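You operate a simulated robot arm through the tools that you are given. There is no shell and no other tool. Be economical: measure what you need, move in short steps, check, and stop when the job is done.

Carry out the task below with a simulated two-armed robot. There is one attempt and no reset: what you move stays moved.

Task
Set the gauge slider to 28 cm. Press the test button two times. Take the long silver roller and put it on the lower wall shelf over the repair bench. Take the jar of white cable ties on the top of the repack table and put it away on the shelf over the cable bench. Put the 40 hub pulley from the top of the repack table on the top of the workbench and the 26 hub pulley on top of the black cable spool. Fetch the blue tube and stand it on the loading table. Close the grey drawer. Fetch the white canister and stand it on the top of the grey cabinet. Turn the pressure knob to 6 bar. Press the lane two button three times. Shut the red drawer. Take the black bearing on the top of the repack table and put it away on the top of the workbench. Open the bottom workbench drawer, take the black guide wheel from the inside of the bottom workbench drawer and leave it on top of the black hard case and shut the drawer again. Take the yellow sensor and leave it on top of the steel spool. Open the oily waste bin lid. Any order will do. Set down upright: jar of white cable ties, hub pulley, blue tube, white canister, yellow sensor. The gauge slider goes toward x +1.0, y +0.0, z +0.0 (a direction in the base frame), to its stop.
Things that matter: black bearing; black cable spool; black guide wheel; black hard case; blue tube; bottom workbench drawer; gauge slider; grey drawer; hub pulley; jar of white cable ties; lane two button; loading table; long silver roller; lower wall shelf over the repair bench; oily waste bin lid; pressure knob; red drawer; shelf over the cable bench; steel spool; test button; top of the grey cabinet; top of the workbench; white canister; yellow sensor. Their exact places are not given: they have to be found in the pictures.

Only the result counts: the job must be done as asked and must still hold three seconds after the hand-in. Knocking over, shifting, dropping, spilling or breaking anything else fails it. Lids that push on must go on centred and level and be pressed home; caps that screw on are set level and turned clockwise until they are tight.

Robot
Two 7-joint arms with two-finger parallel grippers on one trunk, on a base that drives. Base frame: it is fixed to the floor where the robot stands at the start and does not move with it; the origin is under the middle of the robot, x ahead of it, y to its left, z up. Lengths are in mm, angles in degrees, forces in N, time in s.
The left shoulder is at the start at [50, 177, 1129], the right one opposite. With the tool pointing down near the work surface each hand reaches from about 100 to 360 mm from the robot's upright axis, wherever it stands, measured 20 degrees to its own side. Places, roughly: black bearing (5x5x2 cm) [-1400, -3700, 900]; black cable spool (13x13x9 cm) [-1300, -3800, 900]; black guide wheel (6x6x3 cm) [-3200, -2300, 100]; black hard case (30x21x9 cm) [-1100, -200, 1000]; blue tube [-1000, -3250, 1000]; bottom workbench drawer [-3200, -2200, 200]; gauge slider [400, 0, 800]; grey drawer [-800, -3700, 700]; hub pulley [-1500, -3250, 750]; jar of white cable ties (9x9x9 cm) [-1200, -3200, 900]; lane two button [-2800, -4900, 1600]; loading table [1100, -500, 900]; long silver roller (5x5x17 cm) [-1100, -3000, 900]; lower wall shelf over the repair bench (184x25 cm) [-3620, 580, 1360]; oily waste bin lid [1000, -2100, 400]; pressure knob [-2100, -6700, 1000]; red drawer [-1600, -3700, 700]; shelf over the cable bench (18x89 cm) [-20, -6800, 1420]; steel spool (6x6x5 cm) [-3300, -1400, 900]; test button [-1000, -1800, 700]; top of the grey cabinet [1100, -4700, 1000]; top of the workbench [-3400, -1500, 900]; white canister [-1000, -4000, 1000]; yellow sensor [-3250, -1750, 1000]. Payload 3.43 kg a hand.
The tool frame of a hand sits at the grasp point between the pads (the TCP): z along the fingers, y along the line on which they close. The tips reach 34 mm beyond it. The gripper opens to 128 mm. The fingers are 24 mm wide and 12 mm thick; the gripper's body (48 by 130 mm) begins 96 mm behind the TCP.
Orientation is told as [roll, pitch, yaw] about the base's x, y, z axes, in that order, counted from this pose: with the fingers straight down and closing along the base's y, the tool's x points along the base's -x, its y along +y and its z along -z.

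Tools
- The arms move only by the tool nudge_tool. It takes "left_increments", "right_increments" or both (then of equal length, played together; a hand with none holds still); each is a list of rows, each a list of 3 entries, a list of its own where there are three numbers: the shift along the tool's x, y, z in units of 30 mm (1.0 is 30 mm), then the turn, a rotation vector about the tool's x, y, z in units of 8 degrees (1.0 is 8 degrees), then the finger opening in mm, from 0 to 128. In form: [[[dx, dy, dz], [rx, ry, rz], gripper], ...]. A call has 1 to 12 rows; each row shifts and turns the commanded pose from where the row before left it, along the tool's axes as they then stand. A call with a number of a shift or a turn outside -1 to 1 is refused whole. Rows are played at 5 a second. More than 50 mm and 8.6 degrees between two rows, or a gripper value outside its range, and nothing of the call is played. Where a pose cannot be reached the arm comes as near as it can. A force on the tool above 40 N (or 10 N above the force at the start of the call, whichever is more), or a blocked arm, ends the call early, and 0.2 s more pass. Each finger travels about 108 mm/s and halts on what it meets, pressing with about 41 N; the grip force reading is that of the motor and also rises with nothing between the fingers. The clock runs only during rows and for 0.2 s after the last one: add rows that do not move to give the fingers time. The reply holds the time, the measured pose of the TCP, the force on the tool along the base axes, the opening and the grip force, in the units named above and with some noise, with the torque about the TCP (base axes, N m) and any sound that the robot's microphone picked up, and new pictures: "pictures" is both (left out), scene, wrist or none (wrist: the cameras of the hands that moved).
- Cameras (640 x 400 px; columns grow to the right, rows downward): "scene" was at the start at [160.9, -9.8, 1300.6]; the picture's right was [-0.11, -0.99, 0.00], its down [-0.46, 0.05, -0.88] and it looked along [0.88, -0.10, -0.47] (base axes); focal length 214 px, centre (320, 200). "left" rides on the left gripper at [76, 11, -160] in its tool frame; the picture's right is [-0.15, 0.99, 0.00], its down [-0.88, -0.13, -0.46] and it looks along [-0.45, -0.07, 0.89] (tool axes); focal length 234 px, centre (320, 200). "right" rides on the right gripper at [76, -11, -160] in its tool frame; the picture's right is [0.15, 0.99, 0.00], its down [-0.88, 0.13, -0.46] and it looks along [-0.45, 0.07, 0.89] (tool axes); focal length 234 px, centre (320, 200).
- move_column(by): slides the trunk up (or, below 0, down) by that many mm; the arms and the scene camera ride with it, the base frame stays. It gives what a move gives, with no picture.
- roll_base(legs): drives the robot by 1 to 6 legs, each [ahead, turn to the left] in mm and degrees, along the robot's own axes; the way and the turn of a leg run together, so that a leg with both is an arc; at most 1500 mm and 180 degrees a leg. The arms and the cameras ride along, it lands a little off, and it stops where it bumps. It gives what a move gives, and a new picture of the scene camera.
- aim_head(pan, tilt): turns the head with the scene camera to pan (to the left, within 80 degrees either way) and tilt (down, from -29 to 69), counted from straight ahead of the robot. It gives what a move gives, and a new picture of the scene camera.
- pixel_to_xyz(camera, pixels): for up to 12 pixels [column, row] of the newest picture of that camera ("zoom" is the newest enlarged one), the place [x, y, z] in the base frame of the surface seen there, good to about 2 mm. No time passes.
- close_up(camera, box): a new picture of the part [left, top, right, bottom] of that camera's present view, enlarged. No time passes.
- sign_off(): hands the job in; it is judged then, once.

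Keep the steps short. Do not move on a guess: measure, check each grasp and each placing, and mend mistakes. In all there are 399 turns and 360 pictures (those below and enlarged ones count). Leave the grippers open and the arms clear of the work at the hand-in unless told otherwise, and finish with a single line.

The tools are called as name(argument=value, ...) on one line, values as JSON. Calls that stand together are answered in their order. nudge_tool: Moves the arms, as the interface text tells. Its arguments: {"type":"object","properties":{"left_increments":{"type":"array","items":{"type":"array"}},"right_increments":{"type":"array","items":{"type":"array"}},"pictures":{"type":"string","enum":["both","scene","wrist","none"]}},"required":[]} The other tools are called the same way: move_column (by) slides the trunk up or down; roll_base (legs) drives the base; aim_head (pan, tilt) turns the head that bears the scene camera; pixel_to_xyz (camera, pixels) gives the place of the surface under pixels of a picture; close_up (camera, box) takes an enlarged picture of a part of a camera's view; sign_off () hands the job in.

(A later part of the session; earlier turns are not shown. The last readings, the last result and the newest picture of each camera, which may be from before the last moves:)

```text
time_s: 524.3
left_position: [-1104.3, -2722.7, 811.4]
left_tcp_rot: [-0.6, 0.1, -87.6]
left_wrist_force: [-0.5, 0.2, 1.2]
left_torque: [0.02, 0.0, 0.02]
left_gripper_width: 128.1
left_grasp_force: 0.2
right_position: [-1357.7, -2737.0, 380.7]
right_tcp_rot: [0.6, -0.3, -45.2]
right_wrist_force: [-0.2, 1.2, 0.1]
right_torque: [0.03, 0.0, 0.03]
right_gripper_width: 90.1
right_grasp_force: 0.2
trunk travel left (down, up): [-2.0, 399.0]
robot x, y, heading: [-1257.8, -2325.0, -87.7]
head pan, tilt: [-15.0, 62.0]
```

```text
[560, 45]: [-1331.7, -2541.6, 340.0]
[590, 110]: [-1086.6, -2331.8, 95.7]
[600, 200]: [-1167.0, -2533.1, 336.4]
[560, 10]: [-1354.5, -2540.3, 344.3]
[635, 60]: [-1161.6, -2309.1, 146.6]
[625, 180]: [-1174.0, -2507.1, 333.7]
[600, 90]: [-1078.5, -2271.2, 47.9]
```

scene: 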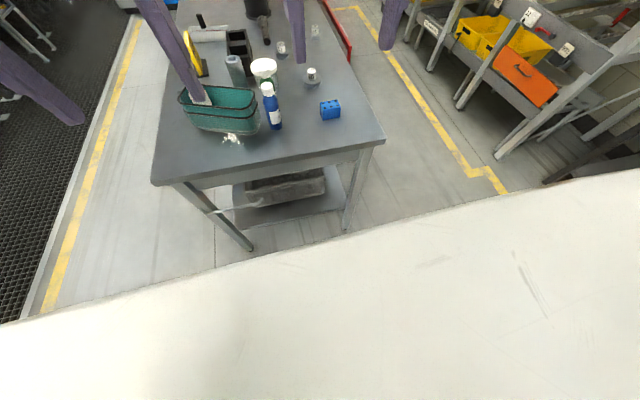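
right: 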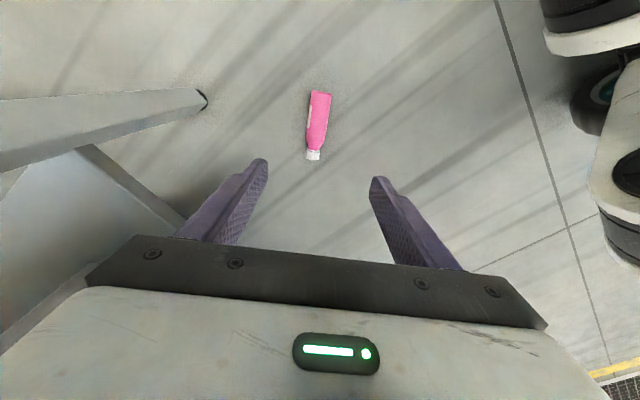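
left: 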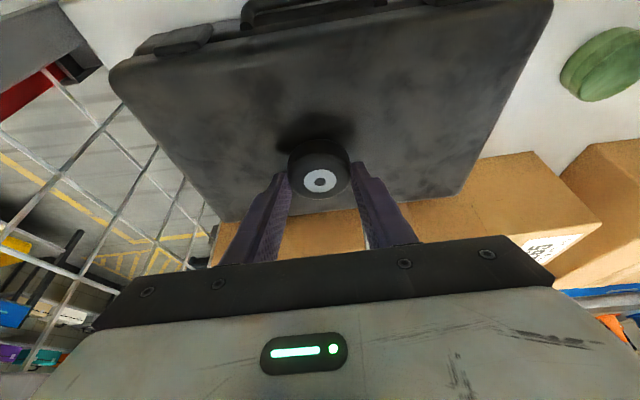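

My deck reaches 214 mm ahead, so frontal reach to the floor is impossible; beside the base it works. I tuck both hands to the sides first.

nudge_tool(right_increments=[[[1, 0, 0], [0, 0, 0], 90], [[1, 0, 0], [0, 0, 0], 90], [[1, 0, 0], [0, 0, 0], 90], [[1, 0, 0], [0, 0, 0], 90], [[1, 0, 0], [0, 0, 0], 90], [[1, 0, 0], [0, 0, 0], 90], [[1, 0, 0], [0, 0, 0], 90], [[1, 0, 0], [0, 0, 0], 90], [[1, 0, 0], [0, 0, 0], 90], [[1, 0, 0], [0, 0, 0], 90], [[1, 0, 0], [0, 0, 0], 90]], left_increments=[[[0.7, 0.45, 0], [0, 0, 0], 128], [[0.7, 0.45, 0], [0, 0, 0], 128], [[0.7, 0.45, 0], [0, 0, 0], 128], [[0.7, 0.45, 0], [0, 0, 0], 128], [[0.7, 0.45, 0], [0, 0, 0], 128], [[0.7, 0.45, 0], [0, 0, 0], 128], [[0.7, 0.45, 0], [0, 0, 0], 128], [[0.7, 0.45, 0], [0, 0, 0], 128], [[0.7, 0.45, 0], [0, 0, 0], 128], [[0.7, 0.45, 0], [0, 0, 0], 128], [[0.7, 0.45, 0], [0, 0, 0], 128]], pictures="none")

```text
time_s: 526.7
left_position: [-966.6, -2482.9, 809.7]
left_tcp_rot: [-0.7, 0.1, -87.6]
left_wrist_force: [-0.6, 0.0, 0.2]
left_torque: [0.01, 0.0, -0.02]
left_gripper_width: 127.6
left_grasp_force: 0.1
right_position: [-1588.9, -2501.6, 377.7]
right_tcp_rot: [0.6, -0.6, -45.2]
right_wrist_force: [-0.7, -0.5, 0.1]
right_torque: [0.05, 0.05, 0.01]
right_gripper_width: 89.8
right_grasp_force: 0.1
trunk travel left (down, up): [-2.0, 399.0]
robot x, y, heading: [-1255.5, -2327.3, -87.9]
head pan, tilt: [-15.0, 62.0]
```

I sidestep: turn left, 232 mm, turn right, 240 mm forward, so the hand comes over the bottle at my right side.

roll_base(legs=[[0, 88], [232, 0], [0, -88], [236, 0]])

close_up(camera="right", box=[160, 0, 640, 300])

```text
time_s: 529.5
left_position: [-965.4, -2171.1, 810.4]
left_tcp_rot: [-0.7, 0.0, -31.3]
left_wrist_force: [0.0, 0.6, 1.1]
left_torque: [0.0, 0.04, -0.01]
left_gripper_width: 128.1
left_grasp_force: 0.1
right_position: [-1303.6, -2698.7, 378.3]
right_tcp_rot: [0.9, 0.2, 10.9]
right_wrist_force: [-0.3, -0.3, -0.8]
right_torque: [0.01, 0.01, 0.02]
right_gripper_width: 89.9
right_grasp_force: 0.1
trunk travel left (down, up): [-2.0, 399.0]
robot x, y, heading: [-1255.5, -2326.7, -31.7]
head pan, tilt: [-15.0, 62.0]
stopped in leg 1: the robot was blocked; the commanded pose is now the measured one
```

scene: 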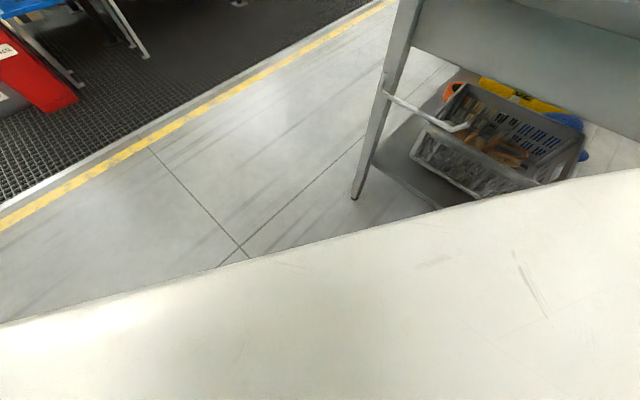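

```text
1.33 times, centred on (400, 150) of right
```

zoom: 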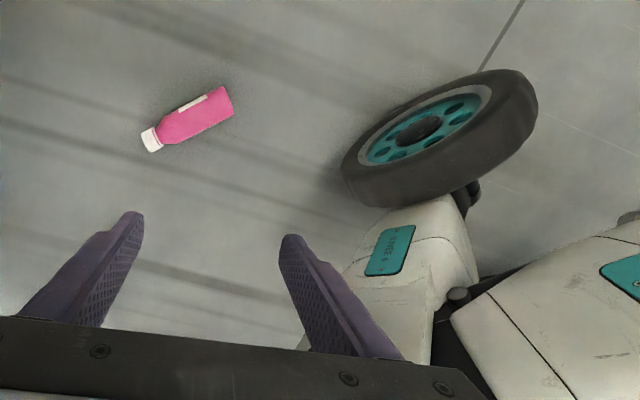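

The elbow hit something while turning. I go back the same way and use a reverse‑and‑forward manoeuvre with small turns instead.

roll_base(legs=[[0, -86], [-300, 0], [0, 38], [505, 0], [0, -8]])

close_up(camera="right", box=[0, 0, 640, 400])

```text
time_s: 540.1
left_position: [-730.5, -2697.0, 810.3]
left_tcp_rot: [-0.5, 0.1, -85.6]
left_wrist_force: [-0.2, 0.2, -0.2]
left_torque: [-0.01, -0.04, 0.0]
left_gripper_width: 127.9
left_grasp_force: 0.0
right_position: [-1355.9, -2731.6, 378.6]
right_tcp_rot: [0.9, 0.2, -43.4]
right_wrist_force: [0.7, -0.2, 0.1]
right_torque: [0.01, -0.03, 0.0]
right_gripper_width: 90.0
right_grasp_force: 0.0
trunk travel left (down, up): [-2.0, 399.0]
robot x, y, heading: [-1021.5, -2550.4, -86.1]
head pan, tilt: [-15.0, 62.0]
```

scene: 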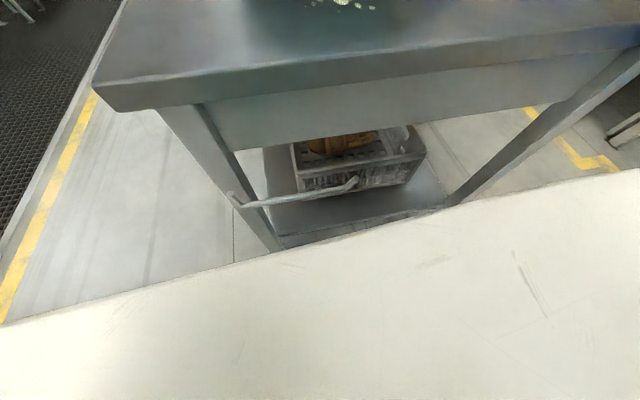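

```text
1.00 times, centred on (320, 200) of right
```

zoom: 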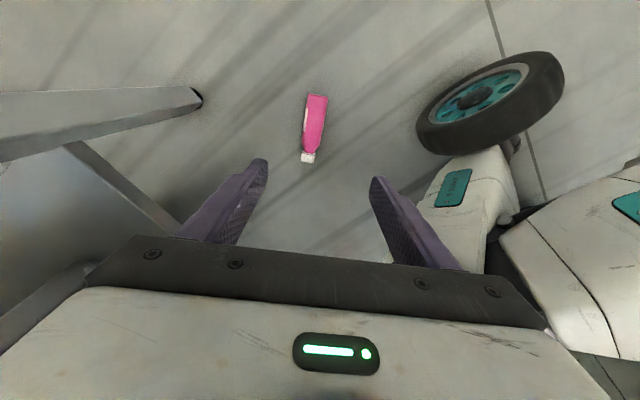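

The bottle is well placed; one of my base's wheel arms is near the right finger. I measure both.

pixel_to_xyz(camera="right", pixels=[[316, 100], [313, 130], [308, 158], [325, 118], [303, 122], [435, 180], [420, 140], [425, 205], [470, 160]])

```text
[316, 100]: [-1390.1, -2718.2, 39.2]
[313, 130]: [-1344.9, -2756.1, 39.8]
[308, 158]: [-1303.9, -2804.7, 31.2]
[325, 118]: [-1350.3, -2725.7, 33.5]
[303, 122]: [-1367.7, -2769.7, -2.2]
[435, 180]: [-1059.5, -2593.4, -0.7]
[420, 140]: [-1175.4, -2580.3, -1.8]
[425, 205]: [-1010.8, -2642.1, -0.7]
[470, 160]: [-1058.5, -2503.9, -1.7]
```

I centre the hand on the bottle and descend to the floor.

nudge_tool(right_increments=[[[-0.5, -0.44, 0.5], [0, 0, 0.24], 90], [[0, 0, 1], [0, 0, 0], 90], [[0, 0, 1], [0, 0, 0], 90], [[0, 0, 1], [0, 0, 0], 90], [[0, 0, 1], [0, 0, 0], 90], [[0, 0, 1], [0, 0, 0], 90], [[0, 0, 1], [0, 0, 0], 90], [[0, 0, 1], [0, 0, 0], 90], [[0, 0, 1], [0, 0, 0], 90], [[0, 0, 1], [0, 0, 0], 90]], pictures="wrist")

```text
time_s: 542.3
left_position: [-730.1, -2698.5, 811.5]
left_tcp_rot: [-0.6, 0.0, -85.6]
left_wrist_force: [-0.8, -0.3, 0.1]
left_torque: [0.0, 0.0, 0.04]
left_gripper_width: 127.6
left_grasp_force: 0.0
right_position: [-1350.8, -2746.4, 97.3]
right_tcp_rot: [0.9, 0.2, -45.5]
right_wrist_force: [0.8, 0.6, 0.1]
right_torque: [-0.01, 0.01, 0.01]
right_gripper_width: 89.8
right_grasp_force: 0.0
trunk travel left (down, up): [-2.0, 399.0]
robot x, y, heading: [-1020.0, -2547.8, -86.0]
head pan, tilt: [-15.0, 62.0]
```

right: 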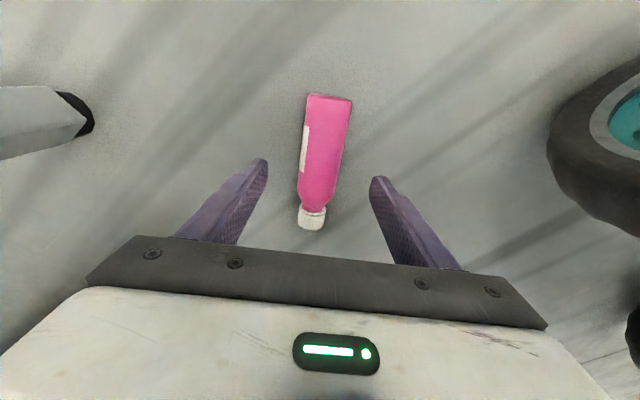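

Aligned. The last 57 mm, then grip.

nudge_tool(right_increments=[[[0, 0, 1], [0, 0, 0], 90], [[0, 0, 0.6], [0, 0, 0], 90], [[0, 0, 0.25], [0, 0, 0], 90], [[0, 0, 0], [0, 0, 0], 35], [[0, 0, 0], [0, 0, 0], 25], [[0, 0, 0], [0, 0, 0], 25], [[0, 0, 0], [0, 0, 0], 25]], pictures="wrist")

```text
time_s: 543.9
left_position: [-729.7, -2697.5, 809.5]
left_tcp_rot: [-0.6, 0.1, -85.6]
left_wrist_force: [0.8, 0.5, -0.5]
left_torque: [0.03, 0.0, 0.0]
left_gripper_width: 128.0
left_grasp_force: 0.0
right_position: [-1350.1, -2746.6, 36.2]
right_tcp_rot: [0.8, 0.3, -45.3]
right_wrist_force: [0.2, 0.0, 0.6]
right_torque: [0.0, 0.01, -0.01]
right_gripper_width: 40.2
right_grasp_force: 41.1
trunk travel left (down, up): [-2.0, 399.0]
robot x, y, heading: [-1023.7, -2551.3, -86.1]
head pan, tilt: [-15.0, 62.0]
```

right: 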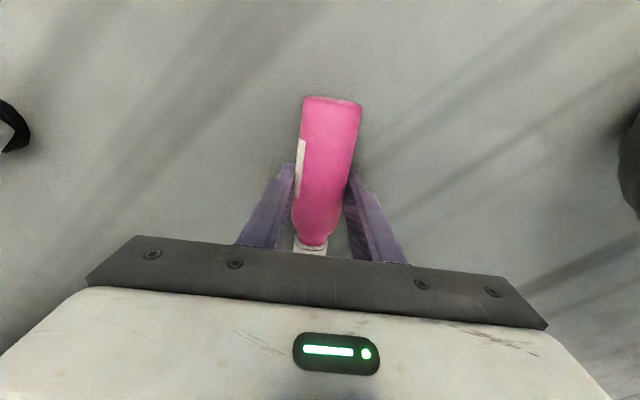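

Gripped (40 mm); its base lies 55 mm from the TCP. I lift, raise the trunk, and back the base off.

nudge_tool(right_increments=[[[0, 0, -1], [0, 0, 0], 25], [[0, 0, -1], [0, 0, 0], 25], [[0, 0, -1], [0, 0, 0], 25], [[0, 0, -1], [0, 0, 0], 25], [[0, 0, -1], [0, 0, 0], 25], [[0, 0, -1], [0, 0, 0], 25], [[0, 0, -1], [0, 0, 0], 25], [[0, 0, -1], [0, 0, 0], 25], [[0, 0, -1], [0, 0, 0], 25], [[0, 0, -1], [0, 0, 0], 25], [[0, 0, -1], [0, 0, 0], 25], [[0, 0, -1], [0, 0, 0], 25]], pictures="none")

move_column(by=390)

roll_base(legs=[[-230, 0]])

```text
time_s: 546.5
left_position: [-730.5, -2698.1, 810.7]
left_tcp_rot: [-0.5, 0.1, -85.7]
left_wrist_force: [0.3, 0.7, -0.3]
left_torque: [0.01, -0.01, 0.01]
left_gripper_width: 128.3
left_grasp_force: 0.1
right_position: [-1355.3, -2749.6, 396.4]
right_tcp_rot: [0.9, 0.3, -45.4]
right_wrist_force: [0.4, 0.3, -1.1]
right_torque: [-0.02, -0.01, 0.01]
right_gripper_width: 40.3
right_grasp_force: 40.7
trunk travel left (down, up): [-2.0, 399.0]
robot x, y, heading: [-1024.9, -2548.3, -86.0]
head pan, tilt: [-15.0, 62.0]
```

```text
time_s: 550.3
left_position: [-730.5, -2697.7, 1199.5]
left_tcp_rot: [-0.5, 0.1, -85.6]
left_wrist_force: [0.1, 0.7, -0.4]
left_torque: [0.04, 0.0, -0.02]
left_gripper_width: 127.9
left_grasp_force: 0.0
right_position: [-1354.1, -2749.6, 785.6]
right_tcp_rot: [0.8, 0.2, -45.4]
right_wrist_force: [-1.1, -0.1, -1.1]
right_torque: [-0.03, -0.02, 0.03]
right_gripper_width: 40.7
right_grasp_force: 40.8
trunk travel left (down, up): [-392.0, 9.0]
robot x, y, heading: [-1027.5, -2549.5, -86.4]
head pan, tilt: [-15.0, 62.0]
```

```text
time_s: 552.0
left_position: [-745.7, -2475.1, 1201.4]
left_tcp_rot: [-0.6, 0.1, -85.6]
left_wrist_force: [-0.3, 0.2, 0.1]
left_torque: [-0.01, 0.01, 0.0]
left_gripper_width: 127.8
left_grasp_force: 0.0
right_position: [-1369.9, -2529.6, 787.3]
right_tcp_rot: [0.8, 0.1, -45.4]
right_wrist_force: [-0.5, 0.3, -1.3]
right_torque: [-0.03, -0.03, -0.01]
right_gripper_width: 40.6
right_grasp_force: 40.9
trunk travel left (down, up): [-392.0, 9.0]
robot x, y, heading: [-1038.0, -2328.5, -86.0]
head pan, tilt: [-15.0, 62.0]
```

scene: 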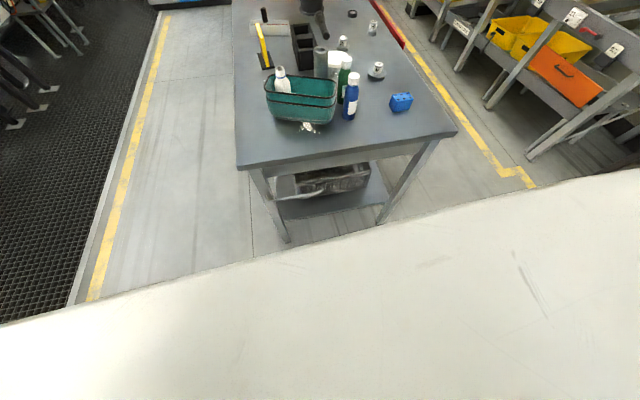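

I bring the hand forward and turn it straight ahead.

nudge_tool(right_increments=[[[0, 0, -0.9], [0, 0, 1], 25], [[0, 0, -0.9], [0, 0, 1], 25], [[0, 0, -0.9], [0, 0, 1], 25], [[0, 0, -0.9], [0, 0, 1], 25], [[0, 0, -0.9], [0, 0, 1], 25], [[-1, 0.45, 0], [0, 0, 0.1], 25], [[-1, 0.45, 0], [0, 0, 0], 25], [[-1, 0.45, 0], [0, 0, 0], 25], [[-1, 0.45, 0], [0, 0, 0], 25], [[-1, 0.45, 0], [0, 0, 0], 25], [[-1, 0.45, 0], [0, 0, 0], 25], [[-1, 0.45, 0], [0, 0, 0], 25]], pictures="none")

nudge_tool(right_increments=[[[-0.83, 0, 0], [0, -1, 0], 25], [[-0.82, 0, 0.12], [0, -1, 0], 25], [[-0.8, 0, 0.23], [0, -1, 0], 25], [[-0.76, 0, 0.34], [0, -1, 0], 25], [[0, 0, 0], [0, -1, 0], 25], [[0, 0, 0], [0, -1, 0], 25], [[0, 0, 0], [0, -1, 0], 25], [[0, 0, 0], [0, -1, 0], 25], [[0, 0, 0], [0, -1, 0], 25], [[0, 0, 0], [0, -1, 0], 25], [[0, 0, 0], [0, -1, 0], 25], [[0, 0, 0], [0, -0.25, 0], 25]], pictures="scene")

```text
time_s: 554.6
left_position: [-745.3, -2476.8, 1200.3]
left_tcp_rot: [-0.7, 0.1, -85.7]
left_wrist_force: [0.3, -0.3, 0.3]
left_torque: [-0.01, -0.01, 0.02]
left_gripper_width: 127.9
left_grasp_force: 0.1
right_position: [-1285.9, -2768.9, 896.1]
right_tcp_rot: [0.5, 0.9, -86.1]
right_wrist_force: [0.2, 0.0, -1.4]
right_torque: [-0.02, 0.0, 0.02]
right_gripper_width: 40.6
right_grasp_force: 41.2
right hand out of reach, approached as far as the arm can: row 2, 3, 4, 5
trunk travel left (down, up): [-392.0, 9.0]
robot x, y, heading: [-1036.3, -2327.2, -86.0]
head pan, tilt: [-15.0, 62.0]
```

```text
time_s: 557.2
left_position: [-746.0, -2476.2, 1200.4]
left_tcp_rot: [-0.6, 0.1, -85.7]
left_wrist_force: [-0.9, 0.5, 0.2]
left_torque: [-0.02, 0.01, 0.01]
left_gripper_width: 127.9
left_grasp_force: 0.0
right_position: [-1278.3, -2865.9, 894.2]
right_tcp_rot: [0.8, -47.2, -86.7]
right_wrist_force: [-0.5, 0.5, -0.5]
right_torque: [0.04, 0.02, -0.02]
right_gripper_width: 40.4
right_grasp_force: 41.8
right hand out of reach, approached as far as the arm can: row 7, 8, 9, 10, 11
trunk travel left (down, up): [-392.0, 9.0]
robot x, y, heading: [-1036.6, -2328.1, -86.1]
head pan, tilt: [-15.0, 62.0]
```

scene: 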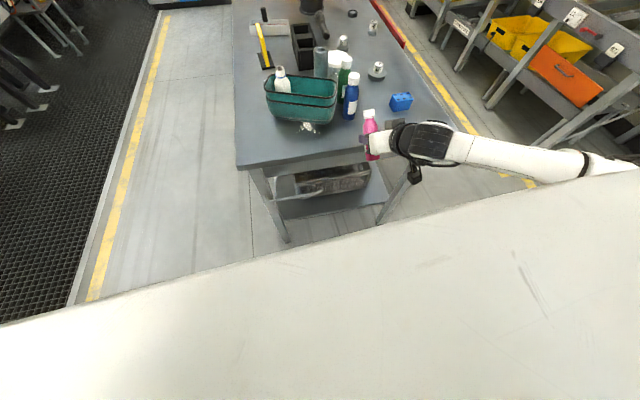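

The pitch stalls at −47° since the shoulder is too high. I back off 200 mm, lower the trunk 260 mm, and raise the hand relative to it.

roll_base(legs=[[-200, 0]])

move_column(by=-260)

nudge_tool(right_increments=[[[-1, 0, 0], [0, 0, 0], 25], [[-1, 0, 0], [0, 0, 0], 25], [[-1, 0, 0], [0, 0, 0], 25], [[-1, 0, 0], [0, 0, 0], 25], [[-1, 0, 0], [0, 0, 0], 25], [[-1, 0, 0], [0, 0, 0], 25], [[-1, 0, 0], [0, 0, 0], 25], [[-1, 0, 0], [0, 0, 0], 25], [[-1, 0, 0], [0, 0, 0], 25]], pictures="scene")

```text
time_s: 558.8
left_position: [-758.6, -2276.0, 1199.9]
left_tcp_rot: [-0.6, 0.0, -85.2]
left_wrist_force: [0.0, -0.6, 0.0]
left_torque: [-0.01, 0.02, -0.01]
left_gripper_width: 128.0
left_grasp_force: 0.0
right_position: [-1289.3, -2669.4, 894.7]
right_tcp_rot: [0.9, -47.3, -86.3]
right_wrist_force: [0.0, -0.9, -1.8]
right_torque: [0.03, 0.01, 0.03]
right_gripper_width: 40.4
right_grasp_force: 41.2
trunk travel left (down, up): [-392.0, 9.0]
robot x, y, heading: [-1052.9, -2132.0, -85.7]
head pan, tilt: [-15.0, 62.0]
```

scene: 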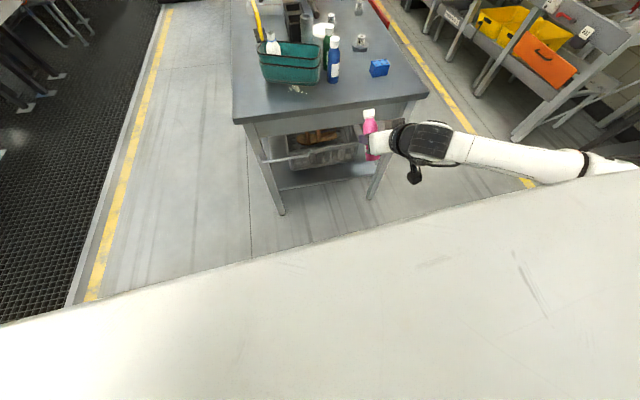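

```text
time_s: 561.4
left_position: [-758.4, -2277.3, 939.9]
left_tcp_rot: [-0.6, 0.0, -85.3]
left_wrist_force: [0.9, 0.2, -0.5]
left_torque: [-0.02, -0.01, -0.01]
left_gripper_width: 128.0
left_grasp_force: 0.0
right_position: [-1289.9, -2669.2, 635.0]
right_tcp_rot: [0.8, -47.2, -86.4]
right_wrist_force: [-0.2, 0.3, -0.5]
right_torque: [0.02, -0.01, -0.03]
right_gripper_width: 40.4
right_grasp_force: 40.6
trunk travel left (down, up): [-132.0, 269.0]
robot x, y, heading: [-1049.1, -2132.0, -85.9]
head pan, tilt: [-15.0, 62.0]
```

```text
time_s: 563.4
left_position: [-759.7, -2277.9, 940.7]
left_tcp_rot: [-0.5, 0.2, -85.3]
left_wrist_force: [0.0, -0.2, 0.0]
left_torque: [0.0, -0.01, 0.01]
left_gripper_width: 128.1
left_grasp_force: 0.1
right_position: [-1279.1, -2851.6, 828.0]
right_tcp_rot: [0.6, -47.0, -86.5]
right_wrist_force: [-2.4, 12.7, -9.9]
right_torque: [0.3, -0.04, -0.42]
right_gripper_width: 29.8
right_grasp_force: 30.7
trunk travel left (down, up): [-132.0, 269.0]
robot x, y, heading: [-1053.0, -2129.7, -85.8]
head pan, tilt: [-15.0, 62.0]
```

scene: 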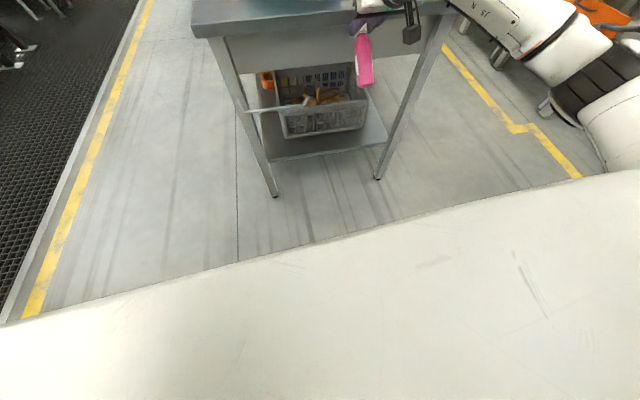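

My mistake about the tool axes: the hand ran into the table edge and the bottle slipped, now held at its neck and hanging. I back the base off 150 mm and look.

roll_base(legs=[[-130, 0]])

close_up(camera="right", box=[160, 50, 480, 280])

```text
time_s: 564.7
left_position: [-766.3, -2191.7, 940.1]
left_tcp_rot: [-0.7, 0.0, -85.5]
left_wrist_force: [-0.2, 0.8, 0.0]
left_torque: [0.04, -0.01, -0.03]
left_gripper_width: 127.8
left_grasp_force: 0.1
right_position: [-1285.6, -2765.1, 832.1]
right_tcp_rot: [0.8, -47.5, -86.6]
right_wrist_force: [0.3, 0.5, -2.0]
right_torque: [-0.02, -0.04, -0.02]
right_gripper_width: 29.2
right_grasp_force: 41.0
trunk travel left (down, up): [-132.0, 269.0]
robot x, y, heading: [-1058.5, -2047.1, -85.9]
head pan, tilt: [-15.0, 62.0]
stopped in leg 1: the robot was blocked; the commanded pose is now the measured one
```

scene: 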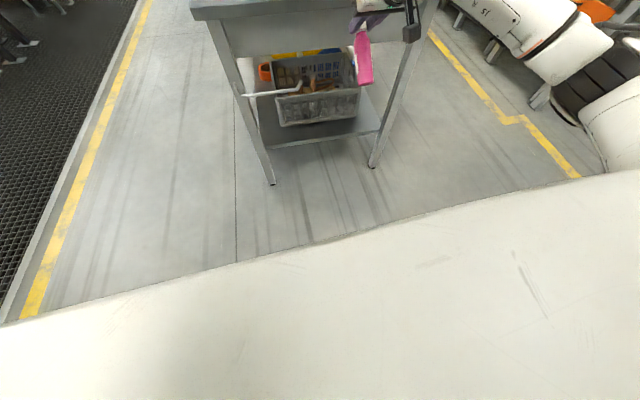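

```text
1.74 times, centred on (320, 165) of right
```

zoom: 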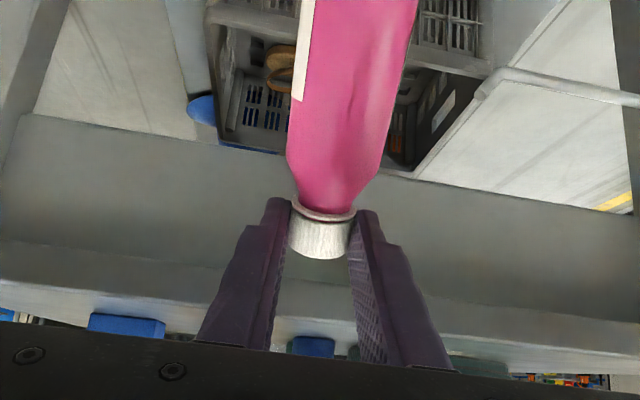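

Held by its cap now, which is workable: the bottle should hang base‑down once the hand is level. I raise the hand 120 mm and continue pitching.

nudge_tool(right_increments=[[[-0.737, 0, -0.676], [0, 0, 0], 20], [[-0.737, 0, -0.676], [0, 0, 0], 20], [[-0.737, 0, -0.676], [0, 0, 0], 20], [[-0.737, 0, -0.676], [0, 0, 0], 20], [[0, 0, 0], [0, -1, 0], 20], [[0, 0, 0], [0, -1, 0], 20], [[0, 0, 0], [0, -1, 0], 20], [[0, 0, 0], [0, -1, 0], 20], [[0, 0, 0], [0, -1, 0], 20], [[0, 0, 0], [0, -0.3, 0], 20]], pictures="scene")

```text
time_s: 566.9
left_position: [-765.9, -2191.7, 940.2]
left_tcp_rot: [-0.6, -0.1, -85.4]
left_wrist_force: [0.0, -0.7, 0.0]
left_torque: [0.05, 0.02, -0.03]
left_gripper_width: 128.0
left_grasp_force: 0.0
right_position: [-1286.4, -2765.7, 954.1]
right_tcp_rot: [4.0, -82.0, -90.1]
right_wrist_force: [0.0, 0.6, -0.6]
right_torque: [0.01, -0.01, -0.01]
right_gripper_width: 29.5
right_grasp_force: 40.7
right hand out of reach, approached as far as the arm can: row 9
trunk travel left (down, up): [-132.0, 269.0]
robot x, y, heading: [-1057.7, -2050.2, -85.7]
head pan, tilt: [-15.0, 62.0]
```

scene: 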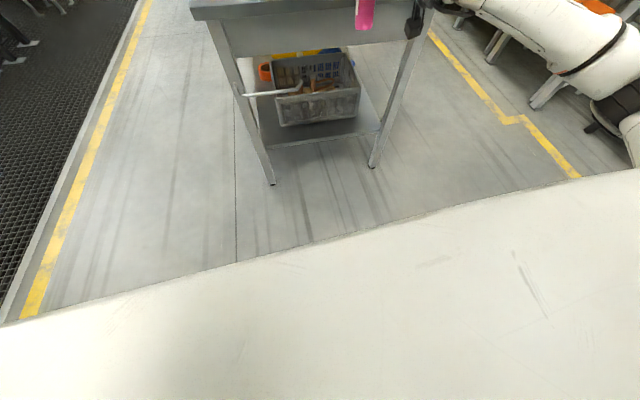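

The hand is at −82°. I raise the trunk 60 mm and look at how the bottle hangs.

move_column(by=60)

aim_head(pan=-15, tilt=32)

close_up(camera="scene", box=[240, 150, 440, 290])

```text
time_s: 567.9
left_position: [-766.8, -2193.5, 1000.8]
left_tcp_rot: [-0.6, 0.1, -85.5]
left_wrist_force: [0.7, -0.2, -0.5]
left_torque: [0.02, 0.0, 0.02]
left_gripper_width: 128.1
left_grasp_force: 0.1
right_position: [-1287.4, -2765.4, 1013.2]
right_tcp_rot: [4.1, -81.9, -90.1]
right_wrist_force: [-0.2, 0.1, -1.5]
right_torque: [-0.02, -0.03, 0.02]
right_gripper_width: 29.5
right_grasp_force: 41.1
trunk travel left (down, up): [-192.0, 209.0]
robot x, y, heading: [-1057.6, -2046.0, -85.9]
head pan, tilt: [-15.0, 62.0]
```

```text
time_s: 568.8
left_position: [-766.5, -2193.6, 999.9]
left_tcp_rot: [-0.6, 0.0, -85.4]
left_wrist_force: [-0.4, 0.3, 0.4]
left_torque: [-0.02, 0.0, -0.03]
left_gripper_width: 128.0
left_grasp_force: 0.1
right_position: [-1287.5, -2766.3, 1013.6]
right_tcp_rot: [4.3, -82.0, -90.1]
right_wrist_force: [0.3, -0.9, -1.1]
right_torque: [-0.01, 0.01, 0.02]
right_gripper_width: 29.5
right_grasp_force: 40.6
trunk travel left (down, up): [-192.0, 209.0]
robot x, y, heading: [-1059.7, -2046.0, -85.9]
head pan, tilt: [-15.0, 32.0]
```

scene: 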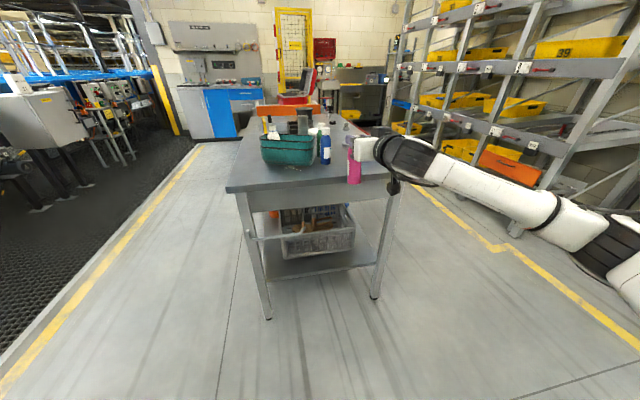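

```text
2.86 times, centred on (340, 220) of scene
```

zoom: 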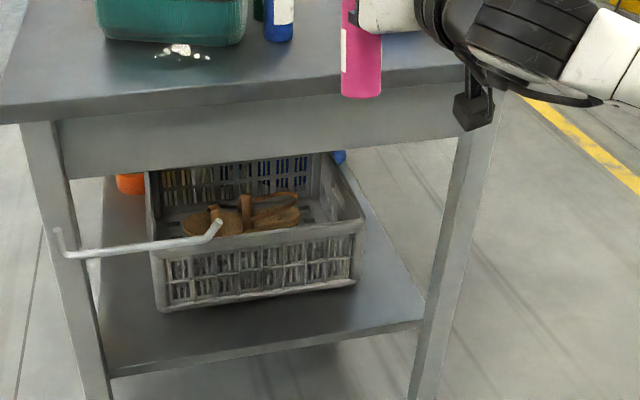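

The bottle hangs nearly upright. I measure it.

pixel_to_xyz(camera="scene", pixels=[[354, 182], [354, 172], [353, 160], [350, 178], [359, 178], [353, 152]])

```text
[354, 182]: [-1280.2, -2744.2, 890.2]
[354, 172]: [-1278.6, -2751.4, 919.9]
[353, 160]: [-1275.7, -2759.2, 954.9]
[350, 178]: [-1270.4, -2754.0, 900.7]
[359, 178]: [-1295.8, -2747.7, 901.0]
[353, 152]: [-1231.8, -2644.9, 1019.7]
```

I add the last 8° of pitch, shift 30 mm left, and drive 165 mm forward over its old place.

nudge_tool(right_increments=[[[0, 0.5, 0], [0, -1, 0], 20], [[0, 0.5, 0], [0, 0, 0], 20]], pictures="none")

roll_base(legs=[[165, 0]])

close_up(camera="scene", box=[280, 150, 420, 240])

```text
time_s: 569.4
left_position: [-765.5, -2193.2, 1001.4]
left_tcp_rot: [-0.6, 0.1, -85.4]
left_wrist_force: [0.1, -0.6, 0.3]
left_torque: [0.02, -0.02, 0.03]
left_gripper_width: 128.0
left_grasp_force: 0.0
right_position: [-1270.0, -2765.2, 1014.1]
right_tcp_rot: [4.1, -81.5, -89.8]
right_wrist_force: [-0.2, 0.5, -2.0]
right_torque: [-0.03, -0.01, 0.02]
right_gripper_width: 29.2
right_grasp_force: 40.9
right hand out of reach, approached as far as the arm can: row 1
trunk travel left (down, up): [-192.0, 209.0]
robot x, y, heading: [-1061.5, -2048.3, -85.9]
head pan, tilt: [-15.0, 32.0]
```

```text
time_s: 570.9
left_position: [-754.3, -2359.3, 1001.0]
left_tcp_rot: [-0.5, 0.1, -85.6]
left_wrist_force: [-0.4, 0.1, -0.7]
left_torque: [0.02, -0.01, 0.01]
left_gripper_width: 127.9
left_grasp_force: 0.1
right_position: [-1261.7, -2929.0, 1013.5]
right_tcp_rot: [4.2, -81.6, -90.1]
right_wrist_force: [-0.1, -0.5, -1.8]
right_torque: [0.03, -0.02, 0.02]
right_gripper_width: 29.2
right_grasp_force: 41.3
trunk travel left (down, up): [-192.0, 209.0]
robot x, y, heading: [-1047.9, -2213.3, -85.9]
head pan, tilt: [-15.0, 32.0]
```

scene: 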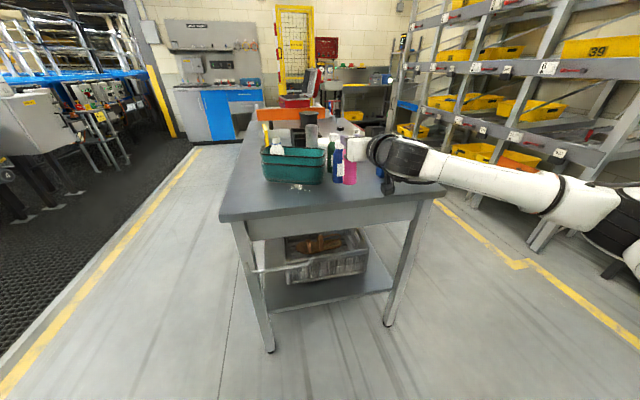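

```text
4.44 times, centred on (350, 195) of scene
```

zoom: 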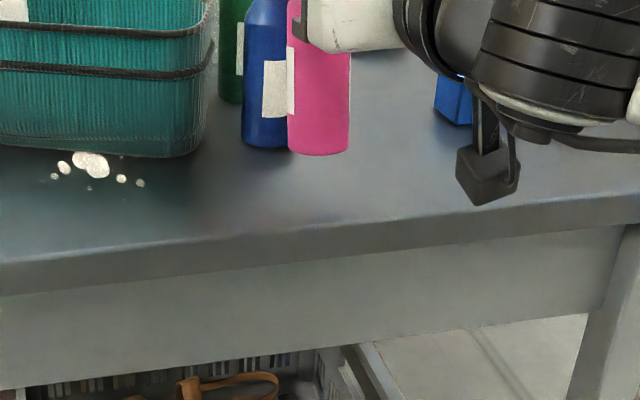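

pixel_to_xyz(camera="zoom", pixels=[[318, 148], [318, 100], [292, 140], [346, 140], [318, 50], [265, 140], [267, 60]])

```text
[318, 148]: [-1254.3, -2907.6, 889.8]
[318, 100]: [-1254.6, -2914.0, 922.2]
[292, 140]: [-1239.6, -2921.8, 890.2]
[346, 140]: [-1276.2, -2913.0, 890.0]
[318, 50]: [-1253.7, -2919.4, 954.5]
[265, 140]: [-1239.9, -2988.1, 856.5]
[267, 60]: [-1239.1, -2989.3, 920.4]
```

I shift 17 mm left and lower until contact.

nudge_tool(right_increments=[[[0, 0.57, 0], [0, 0, 0], 20], [[0.989, 0, 0.146], [0, 0, 0], 20], [[0.2, 0, 0.03], [0, 0, 0], 20], [[0.1, 0, 0.015], [0, 0, 0], 20], [[0.1, 0, 0.015], [0, 0, 0], 20], [[0, 0, 0], [0, 0, 0], 20]], pictures="none")

close_up(camera="scene", box=[280, 150, 420, 240])

```text
time_s: 572.3
left_position: [-755.3, -2357.3, 1001.6]
left_tcp_rot: [-0.6, -0.1, -85.6]
left_wrist_force: [0.4, -0.3, -0.1]
left_torque: [0.0, -0.02, 0.0]
left_gripper_width: 128.1
left_grasp_force: 0.2
right_position: [-1243.9, -2928.4, 1012.8]
right_tcp_rot: [3.9, -81.2, -89.9]
right_wrist_force: [0.7, -1.0, -1.7]
right_torque: [0.02, 0.02, 0.0]
right_gripper_width: 29.3
right_grasp_force: 40.6
right hand out of reach, approached as far as the arm can: row 2, 3, 5
trunk travel left (down, up): [-192.0, 209.0]
robot x, y, heading: [-1044.5, -2209.6, -85.9]
head pan, tilt: [-15.0, 32.0]
```

```text
4.44 times, centred on (350, 195) of scene
```

zoom: 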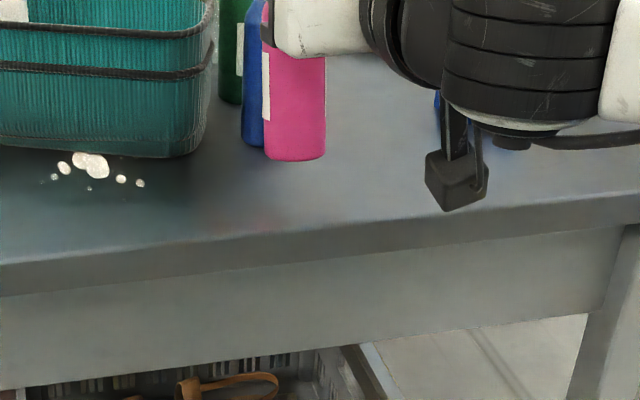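

The arm can't go lower at this attitude, so I lower with the trunk.

move_column(by=-38)

close_up(camera="scene", box=[280, 140, 420, 230])

```text
time_s: 573.1
left_position: [-754.2, -2355.9, 961.8]
left_tcp_rot: [-0.7, -0.1, -85.6]
left_wrist_force: [0.2, 0.4, -0.3]
left_torque: [-0.01, 0.0, -0.01]
left_gripper_width: 128.1
left_grasp_force: 0.0
right_position: [-1243.5, -2927.6, 985.7]
right_tcp_rot: [4.2, -82.3, -90.2]
right_wrist_force: [-1.1, -1.2, 26.1]
right_torque: [-0.59, 0.12, -0.02]
right_gripper_width: 29.3
right_grasp_force: 40.7
trunk travel left (down, up): [-154.0, 247.0]
robot x, y, heading: [-1049.4, -2215.8, -86.0]
head pan, tilt: [-15.0, 32.0]
```

```text
4.44 times, centred on (350, 185) of scene
```

zoom: 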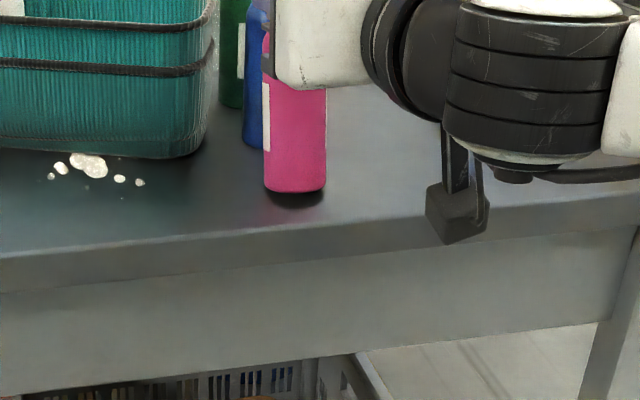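

pixel_to_xyz(camera="zoom", pixels=[[296, 186], [296, 150], [296, 110], [296, 200], [270, 180], [322, 180], [460, 230]])

```text
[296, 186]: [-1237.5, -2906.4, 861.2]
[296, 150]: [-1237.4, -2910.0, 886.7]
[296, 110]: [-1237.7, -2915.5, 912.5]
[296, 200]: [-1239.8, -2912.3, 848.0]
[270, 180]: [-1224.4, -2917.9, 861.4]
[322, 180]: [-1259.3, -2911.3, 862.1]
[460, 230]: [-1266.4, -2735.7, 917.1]
```

The bottle stands on the table leaning about 9°. I draw the cap 18 mm toward me to bring it upright.

nudge_tool(right_increments=[[[0.03, 0, -0.2], [0, 0, 0], 20], [[0.03, 0, -0.2], [0, 0, 0], 20], [[0.03, 0, -0.2], [0, 0, 0], 20], [[0, 0, 0], [0, 0, 0], 20]], pictures="none")

close_up(camera="scene", box=[280, 140, 420, 230])

pixel_to_xyz(camera="zoom", pixels=[[296, 186], [296, 150], [296, 110], [296, 192]])

```text
time_s: 574.1
left_position: [-753.1, -2356.2, 961.2]
left_tcp_rot: [-0.7, -0.1, -85.5]
left_wrist_force: [-0.4, -0.2, -0.7]
left_torque: [0.0, 0.01, -0.03]
left_gripper_width: 128.0
left_grasp_force: 0.0
right_position: [-1246.1, -2908.5, 982.6]
right_tcp_rot: [3.6, -81.8, -89.4]
right_wrist_force: [-0.5, -5.3, 20.9]
right_torque: [-1.38, -0.02, -0.04]
right_gripper_width: 29.6
right_grasp_force: 40.9
trunk travel left (down, up): [-154.0, 247.0]
robot x, y, heading: [-1043.8, -2210.5, -86.3]
head pan, tilt: [-15.0, 32.0]
```

```text
4.44 times, centred on (350, 185) of scene
```

zoom: 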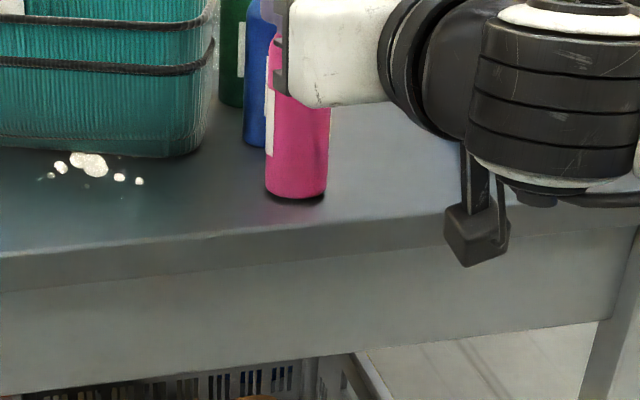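

```text
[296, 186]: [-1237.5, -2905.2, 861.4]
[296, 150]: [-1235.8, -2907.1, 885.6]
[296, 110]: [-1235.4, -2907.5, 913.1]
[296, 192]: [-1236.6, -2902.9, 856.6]
```

Upright now. I release, then draw the hand straight back.

nudge_tool(right_increments=[[[0, 0, 0], [0, 0, 0], 40], [[0, 0, 0], [0, 0, 0], 75], [[0, 0, 0], [0, 0, 0], 75], [[0.139, 0, -0.6], [0, 0, 0], 75], [[0.139, 0, -0.99], [0, 0, 0], 75], [[0.139, 0, -0.99], [0, 0, 0], 75], [[0.139, 0, -0.99], [0, 0, 0], 75], [[0.139, 0, -0.99], [0, 0, 0], 75]], pictures="none")

close_up(camera="scene", box=[240, 130, 420, 230])

```text
time_s: 575.9
left_position: [-755.4, -2357.8, 961.8]
left_tcp_rot: [-0.6, 0.0, -85.6]
left_wrist_force: [0.5, -0.6, 0.2]
left_torque: [0.02, 0.02, -0.01]
left_gripper_width: 128.0
left_grasp_force: 0.0
right_position: [-1255.8, -2771.2, 976.2]
right_tcp_rot: [4.1, -81.3, -89.8]
right_wrist_force: [0.1, 0.4, 0.3]
right_torque: [0.02, 0.03, 0.0]
right_gripper_width: 75.1
right_grasp_force: 0.0
trunk travel left (down, up): [-154.0, 247.0]
robot x, y, heading: [-1050.6, -2211.3, -86.1]
head pan, tilt: [-15.0, 32.0]
```

```text
3.56 times, centred on (330, 180) of scene
```

zoom: 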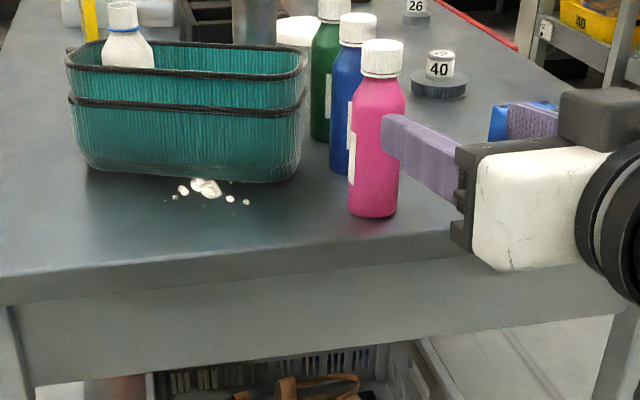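

The pink bottle is back upright on its old spot (centre ≈(−1237, −2926)). Next the basket. I level the right hand, raise the trunk and drive round to the aisle side.

move_column(by=220)

nudge_tool(right_increments=[[[0, -0.3, -0.8], [0, 1, 0], 128], [[0, -0.3, -0.8], [0, 1, 0], 128], [[0, -0.3, -0.8], [0, 1, 0], 128], [[0, -0.3, -0.8], [0, 1, 0], 128], [[0, 0, -0.5], [0, 1, 0], 128], [[0, 0, -0.5], [0, 1, 0], 128], [[0, 0, 0], [0, 1, 0], 128], [[0, 0, 0], [0, 1, 0], 128], [[0, 0, 0], [0, 1, 0], 128], [[0, 0, 0], [0, 1, 0], 128], [[0, 0, 0], [0, 0.17, 0], 128]], pictures="none")

roll_base(legs=[[0, 41], [690, 0], [0, -45], [225, 0], [0, -90]])

```text
time_s: 578.2
left_position: [-754.6, -2358.2, 1180.9]
left_tcp_rot: [-0.6, 0.1, -85.6]
left_wrist_force: [-0.1, -0.3, 1.2]
left_torque: [0.03, -0.02, 0.03]
left_gripper_width: 127.7
left_grasp_force: 0.1
right_position: [-1256.2, -2771.8, 1195.3]
right_tcp_rot: [3.8, -81.2, -89.8]
right_wrist_force: [0.3, -0.5, 0.9]
right_torque: [0.0, -0.05, -0.01]
right_gripper_width: 75.1
right_grasp_force: 0.0
trunk travel left (down, up): [-374.0, 27.0]
robot x, y, heading: [-1047.7, -2212.9, -86.0]
head pan, tilt: [-15.0, 32.0]
```

```text
time_s: 580.6
left_position: [-754.7, -2357.4, 1181.7]
left_tcp_rot: [-0.6, 0.0, -85.7]
left_wrist_force: [0.5, 0.1, 0.4]
left_torque: [-0.01, 0.01, -0.02]
left_gripper_width: 128.0
left_grasp_force: 0.1
right_position: [-1299.7, -2664.6, 1250.5]
right_tcp_rot: [0.6, 0.3, -86.0]
right_wrist_force: [0.1, -0.1, 0.5]
right_torque: [0.0, 0.0, 0.0]
right_gripper_width: 128.1
right_grasp_force: 0.1
trunk travel left (down, up): [-374.0, 27.0]
robot x, y, heading: [-1052.4, -2210.5, -86.1]
head pan, tilt: [-15.0, 32.0]
```

```text
time_s: 593.6
left_position: [-728.3, -3214.6, 1182.7]
left_tcp_rot: [-0.6, 0.0, 179.8]
left_wrist_force: [0.5, 0.2, 0.3]
left_torque: [-0.02, -0.02, 0.02]
left_gripper_width: 127.8
left_grasp_force: 0.0
right_position: [-991.2, -2645.5, 1249.6]
right_tcp_rot: [0.7, 0.1, 179.4]
right_wrist_force: [0.5, -0.9, 0.4]
right_torque: [-0.01, 0.01, -0.01]
right_gripper_width: 127.9
right_grasp_force: 0.1
trunk travel left (down, up): [-374.0, 27.0]
robot x, y, heading: [-557.9, -2930.3, 179.5]
head pan, tilt: [-15.0, 32.0]
```

scene: 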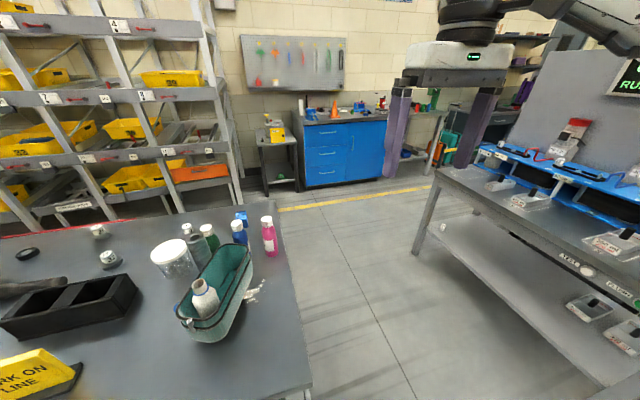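

I bring the left hand over the basket.

nudge_tool(left_increments=[[[-1, -0.45, 0], [0, 0, 0], 128], [[-1, -0.45, 0], [0, 0, 0], 128], [[-1, -0.45, 0], [0, 0, 0], 128], [[-1, -0.45, 0], [0, 0, 0], 128], [[-1, -0.45, 0], [0, 0, 0], 128], [[-1, -0.45, 0], [0, 0, 0], 128], [[-1, -0.45, 0], [0, 0, 0], 128], [[-1, -0.45, 0], [0, 0, 0], 128], [[-1, -0.45, 0], [0, 0, 0], 128], [[-1, -0.45, 0], [0, 0, 0], 128], [[-1, -0.45, 0], [0, 0, 0], 128], [[-1, -0.45, 0], [0, 0, 0], 128]], pictures="none")

nudge_tool(left_increments=[[[0, 0, 0.5], [0, 0, 0.9], 128], [[0, 0, 0.5], [0, 0, 0.9], 128], [[0, 0, 1], [0, 0, 0.9], 128], [[0, 0, 1], [0, 0, 0], 128]], pictures="wrist")

```text
time_s: 596.2
left_position: [-1088.5, -3050.0, 1181.8]
left_tcp_rot: [-0.6, 0.1, 179.8]
left_wrist_force: [-0.8, -0.3, 0.1]
left_torque: [0.01, -0.01, -0.01]
left_gripper_width: 128.2
left_grasp_force: 0.0
right_position: [-990.5, -2645.0, 1249.7]
right_tcp_rot: [0.6, 0.2, 179.5]
right_wrist_force: [-0.2, 0.1, -0.7]
right_torque: [-0.05, -0.02, 0.0]
right_gripper_width: 128.0
right_grasp_force: 0.0
trunk travel left (down, up): [-374.0, 27.0]
robot x, y, heading: [-560.5, -2933.6, 178.9]
head pan, tilt: [-15.0, 32.0]
```

```text
time_s: 597.2
left_position: [-1090.9, -3050.1, 1092.8]
left_tcp_rot: [-0.6, -0.2, 158.2]
left_wrist_force: [0.6, -0.2, 0.1]
left_torque: [0.02, 0.03, -0.01]
left_gripper_width: 128.0
left_grasp_force: 0.1
right_position: [-989.5, -2646.6, 1250.4]
right_tcp_rot: [0.6, 0.1, 179.3]
right_wrist_force: [-0.1, -0.5, 0.2]
right_torque: [0.02, -0.01, 0.0]
right_gripper_width: 127.9
right_grasp_force: 0.1
trunk travel left (down, up): [-374.0, 27.0]
robot x, y, heading: [-560.9, -2935.7, 179.3]
head pan, tilt: [-15.0, 32.0]
```

left: 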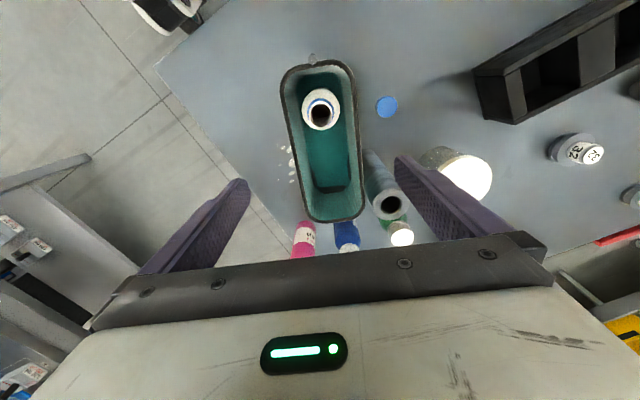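

Nearly in line. I measure the rim through this camera to set the angle exactly.

pixel_to_xyz(camera="left", pixels=[[283, 90], [303, 195], [356, 100], [362, 190], [318, 62], [337, 220], [391, 205]])

```text
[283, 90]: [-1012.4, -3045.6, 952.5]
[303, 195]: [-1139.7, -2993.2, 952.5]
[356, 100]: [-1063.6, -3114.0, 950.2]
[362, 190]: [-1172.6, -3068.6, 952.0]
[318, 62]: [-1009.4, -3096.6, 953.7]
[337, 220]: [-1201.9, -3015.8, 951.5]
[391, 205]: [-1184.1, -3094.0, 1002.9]
```

Angle is right (157.5°); I shift 7 mm across, lower to z≈925 and grip the basket across its width.

nudge_tool(left_increments=[[[0.2, 0.24, 0.6], [0, 0, 0], 122], [[0, 0, 1], [0, 0, 0], 122], [[0, 0, 1], [0, 0, 0], 122], [[0, 0, 1], [0, 0, 0], 122], [[0, 0, 1], [0, 0, 0], 122], [[0, 0, 1], [0, 0, 0], 122], [[0, 0, 0], [0, 0, 0], 80], [[0, 0, 0], [0, 0, 0], 70], [[0, 0, 0], [0, 0, 0], 65]], pictures="both")

```text
time_s: 599.2
left_position: [-1084.9, -3054.5, 927.3]
left_tcp_rot: [-0.6, -0.1, 158.3]
left_wrist_force: [-0.7, -0.5, -0.3]
left_torque: [0.06, 0.13, 0.05]
left_gripper_width: 85.3
left_grasp_force: 40.8
right_position: [-990.9, -2645.9, 1250.8]
right_tcp_rot: [0.6, 0.1, 179.5]
right_wrist_force: [-0.5, 0.1, 0.6]
right_torque: [-0.04, -0.02, -0.01]
right_gripper_width: 128.1
right_grasp_force: 0.1
trunk travel left (down, up): [-374.0, 27.0]
robot x, y, heading: [-561.8, -2935.5, 179.5]
head pan, tilt: [-15.0, 32.0]
```

scene: 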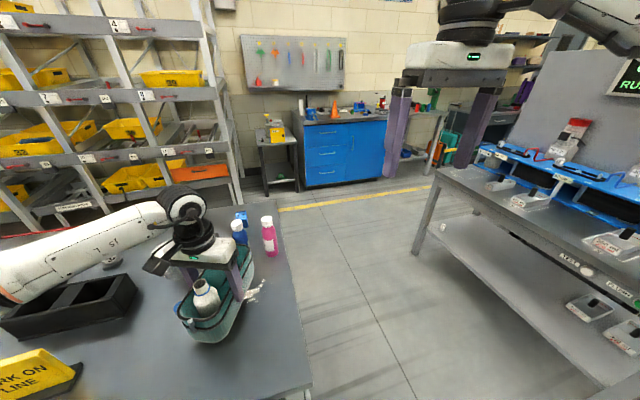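
left: 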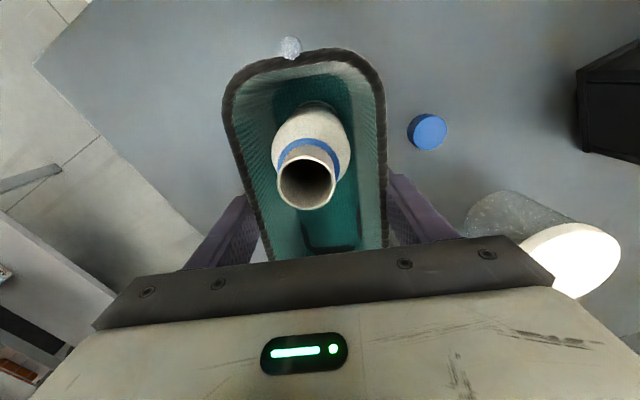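

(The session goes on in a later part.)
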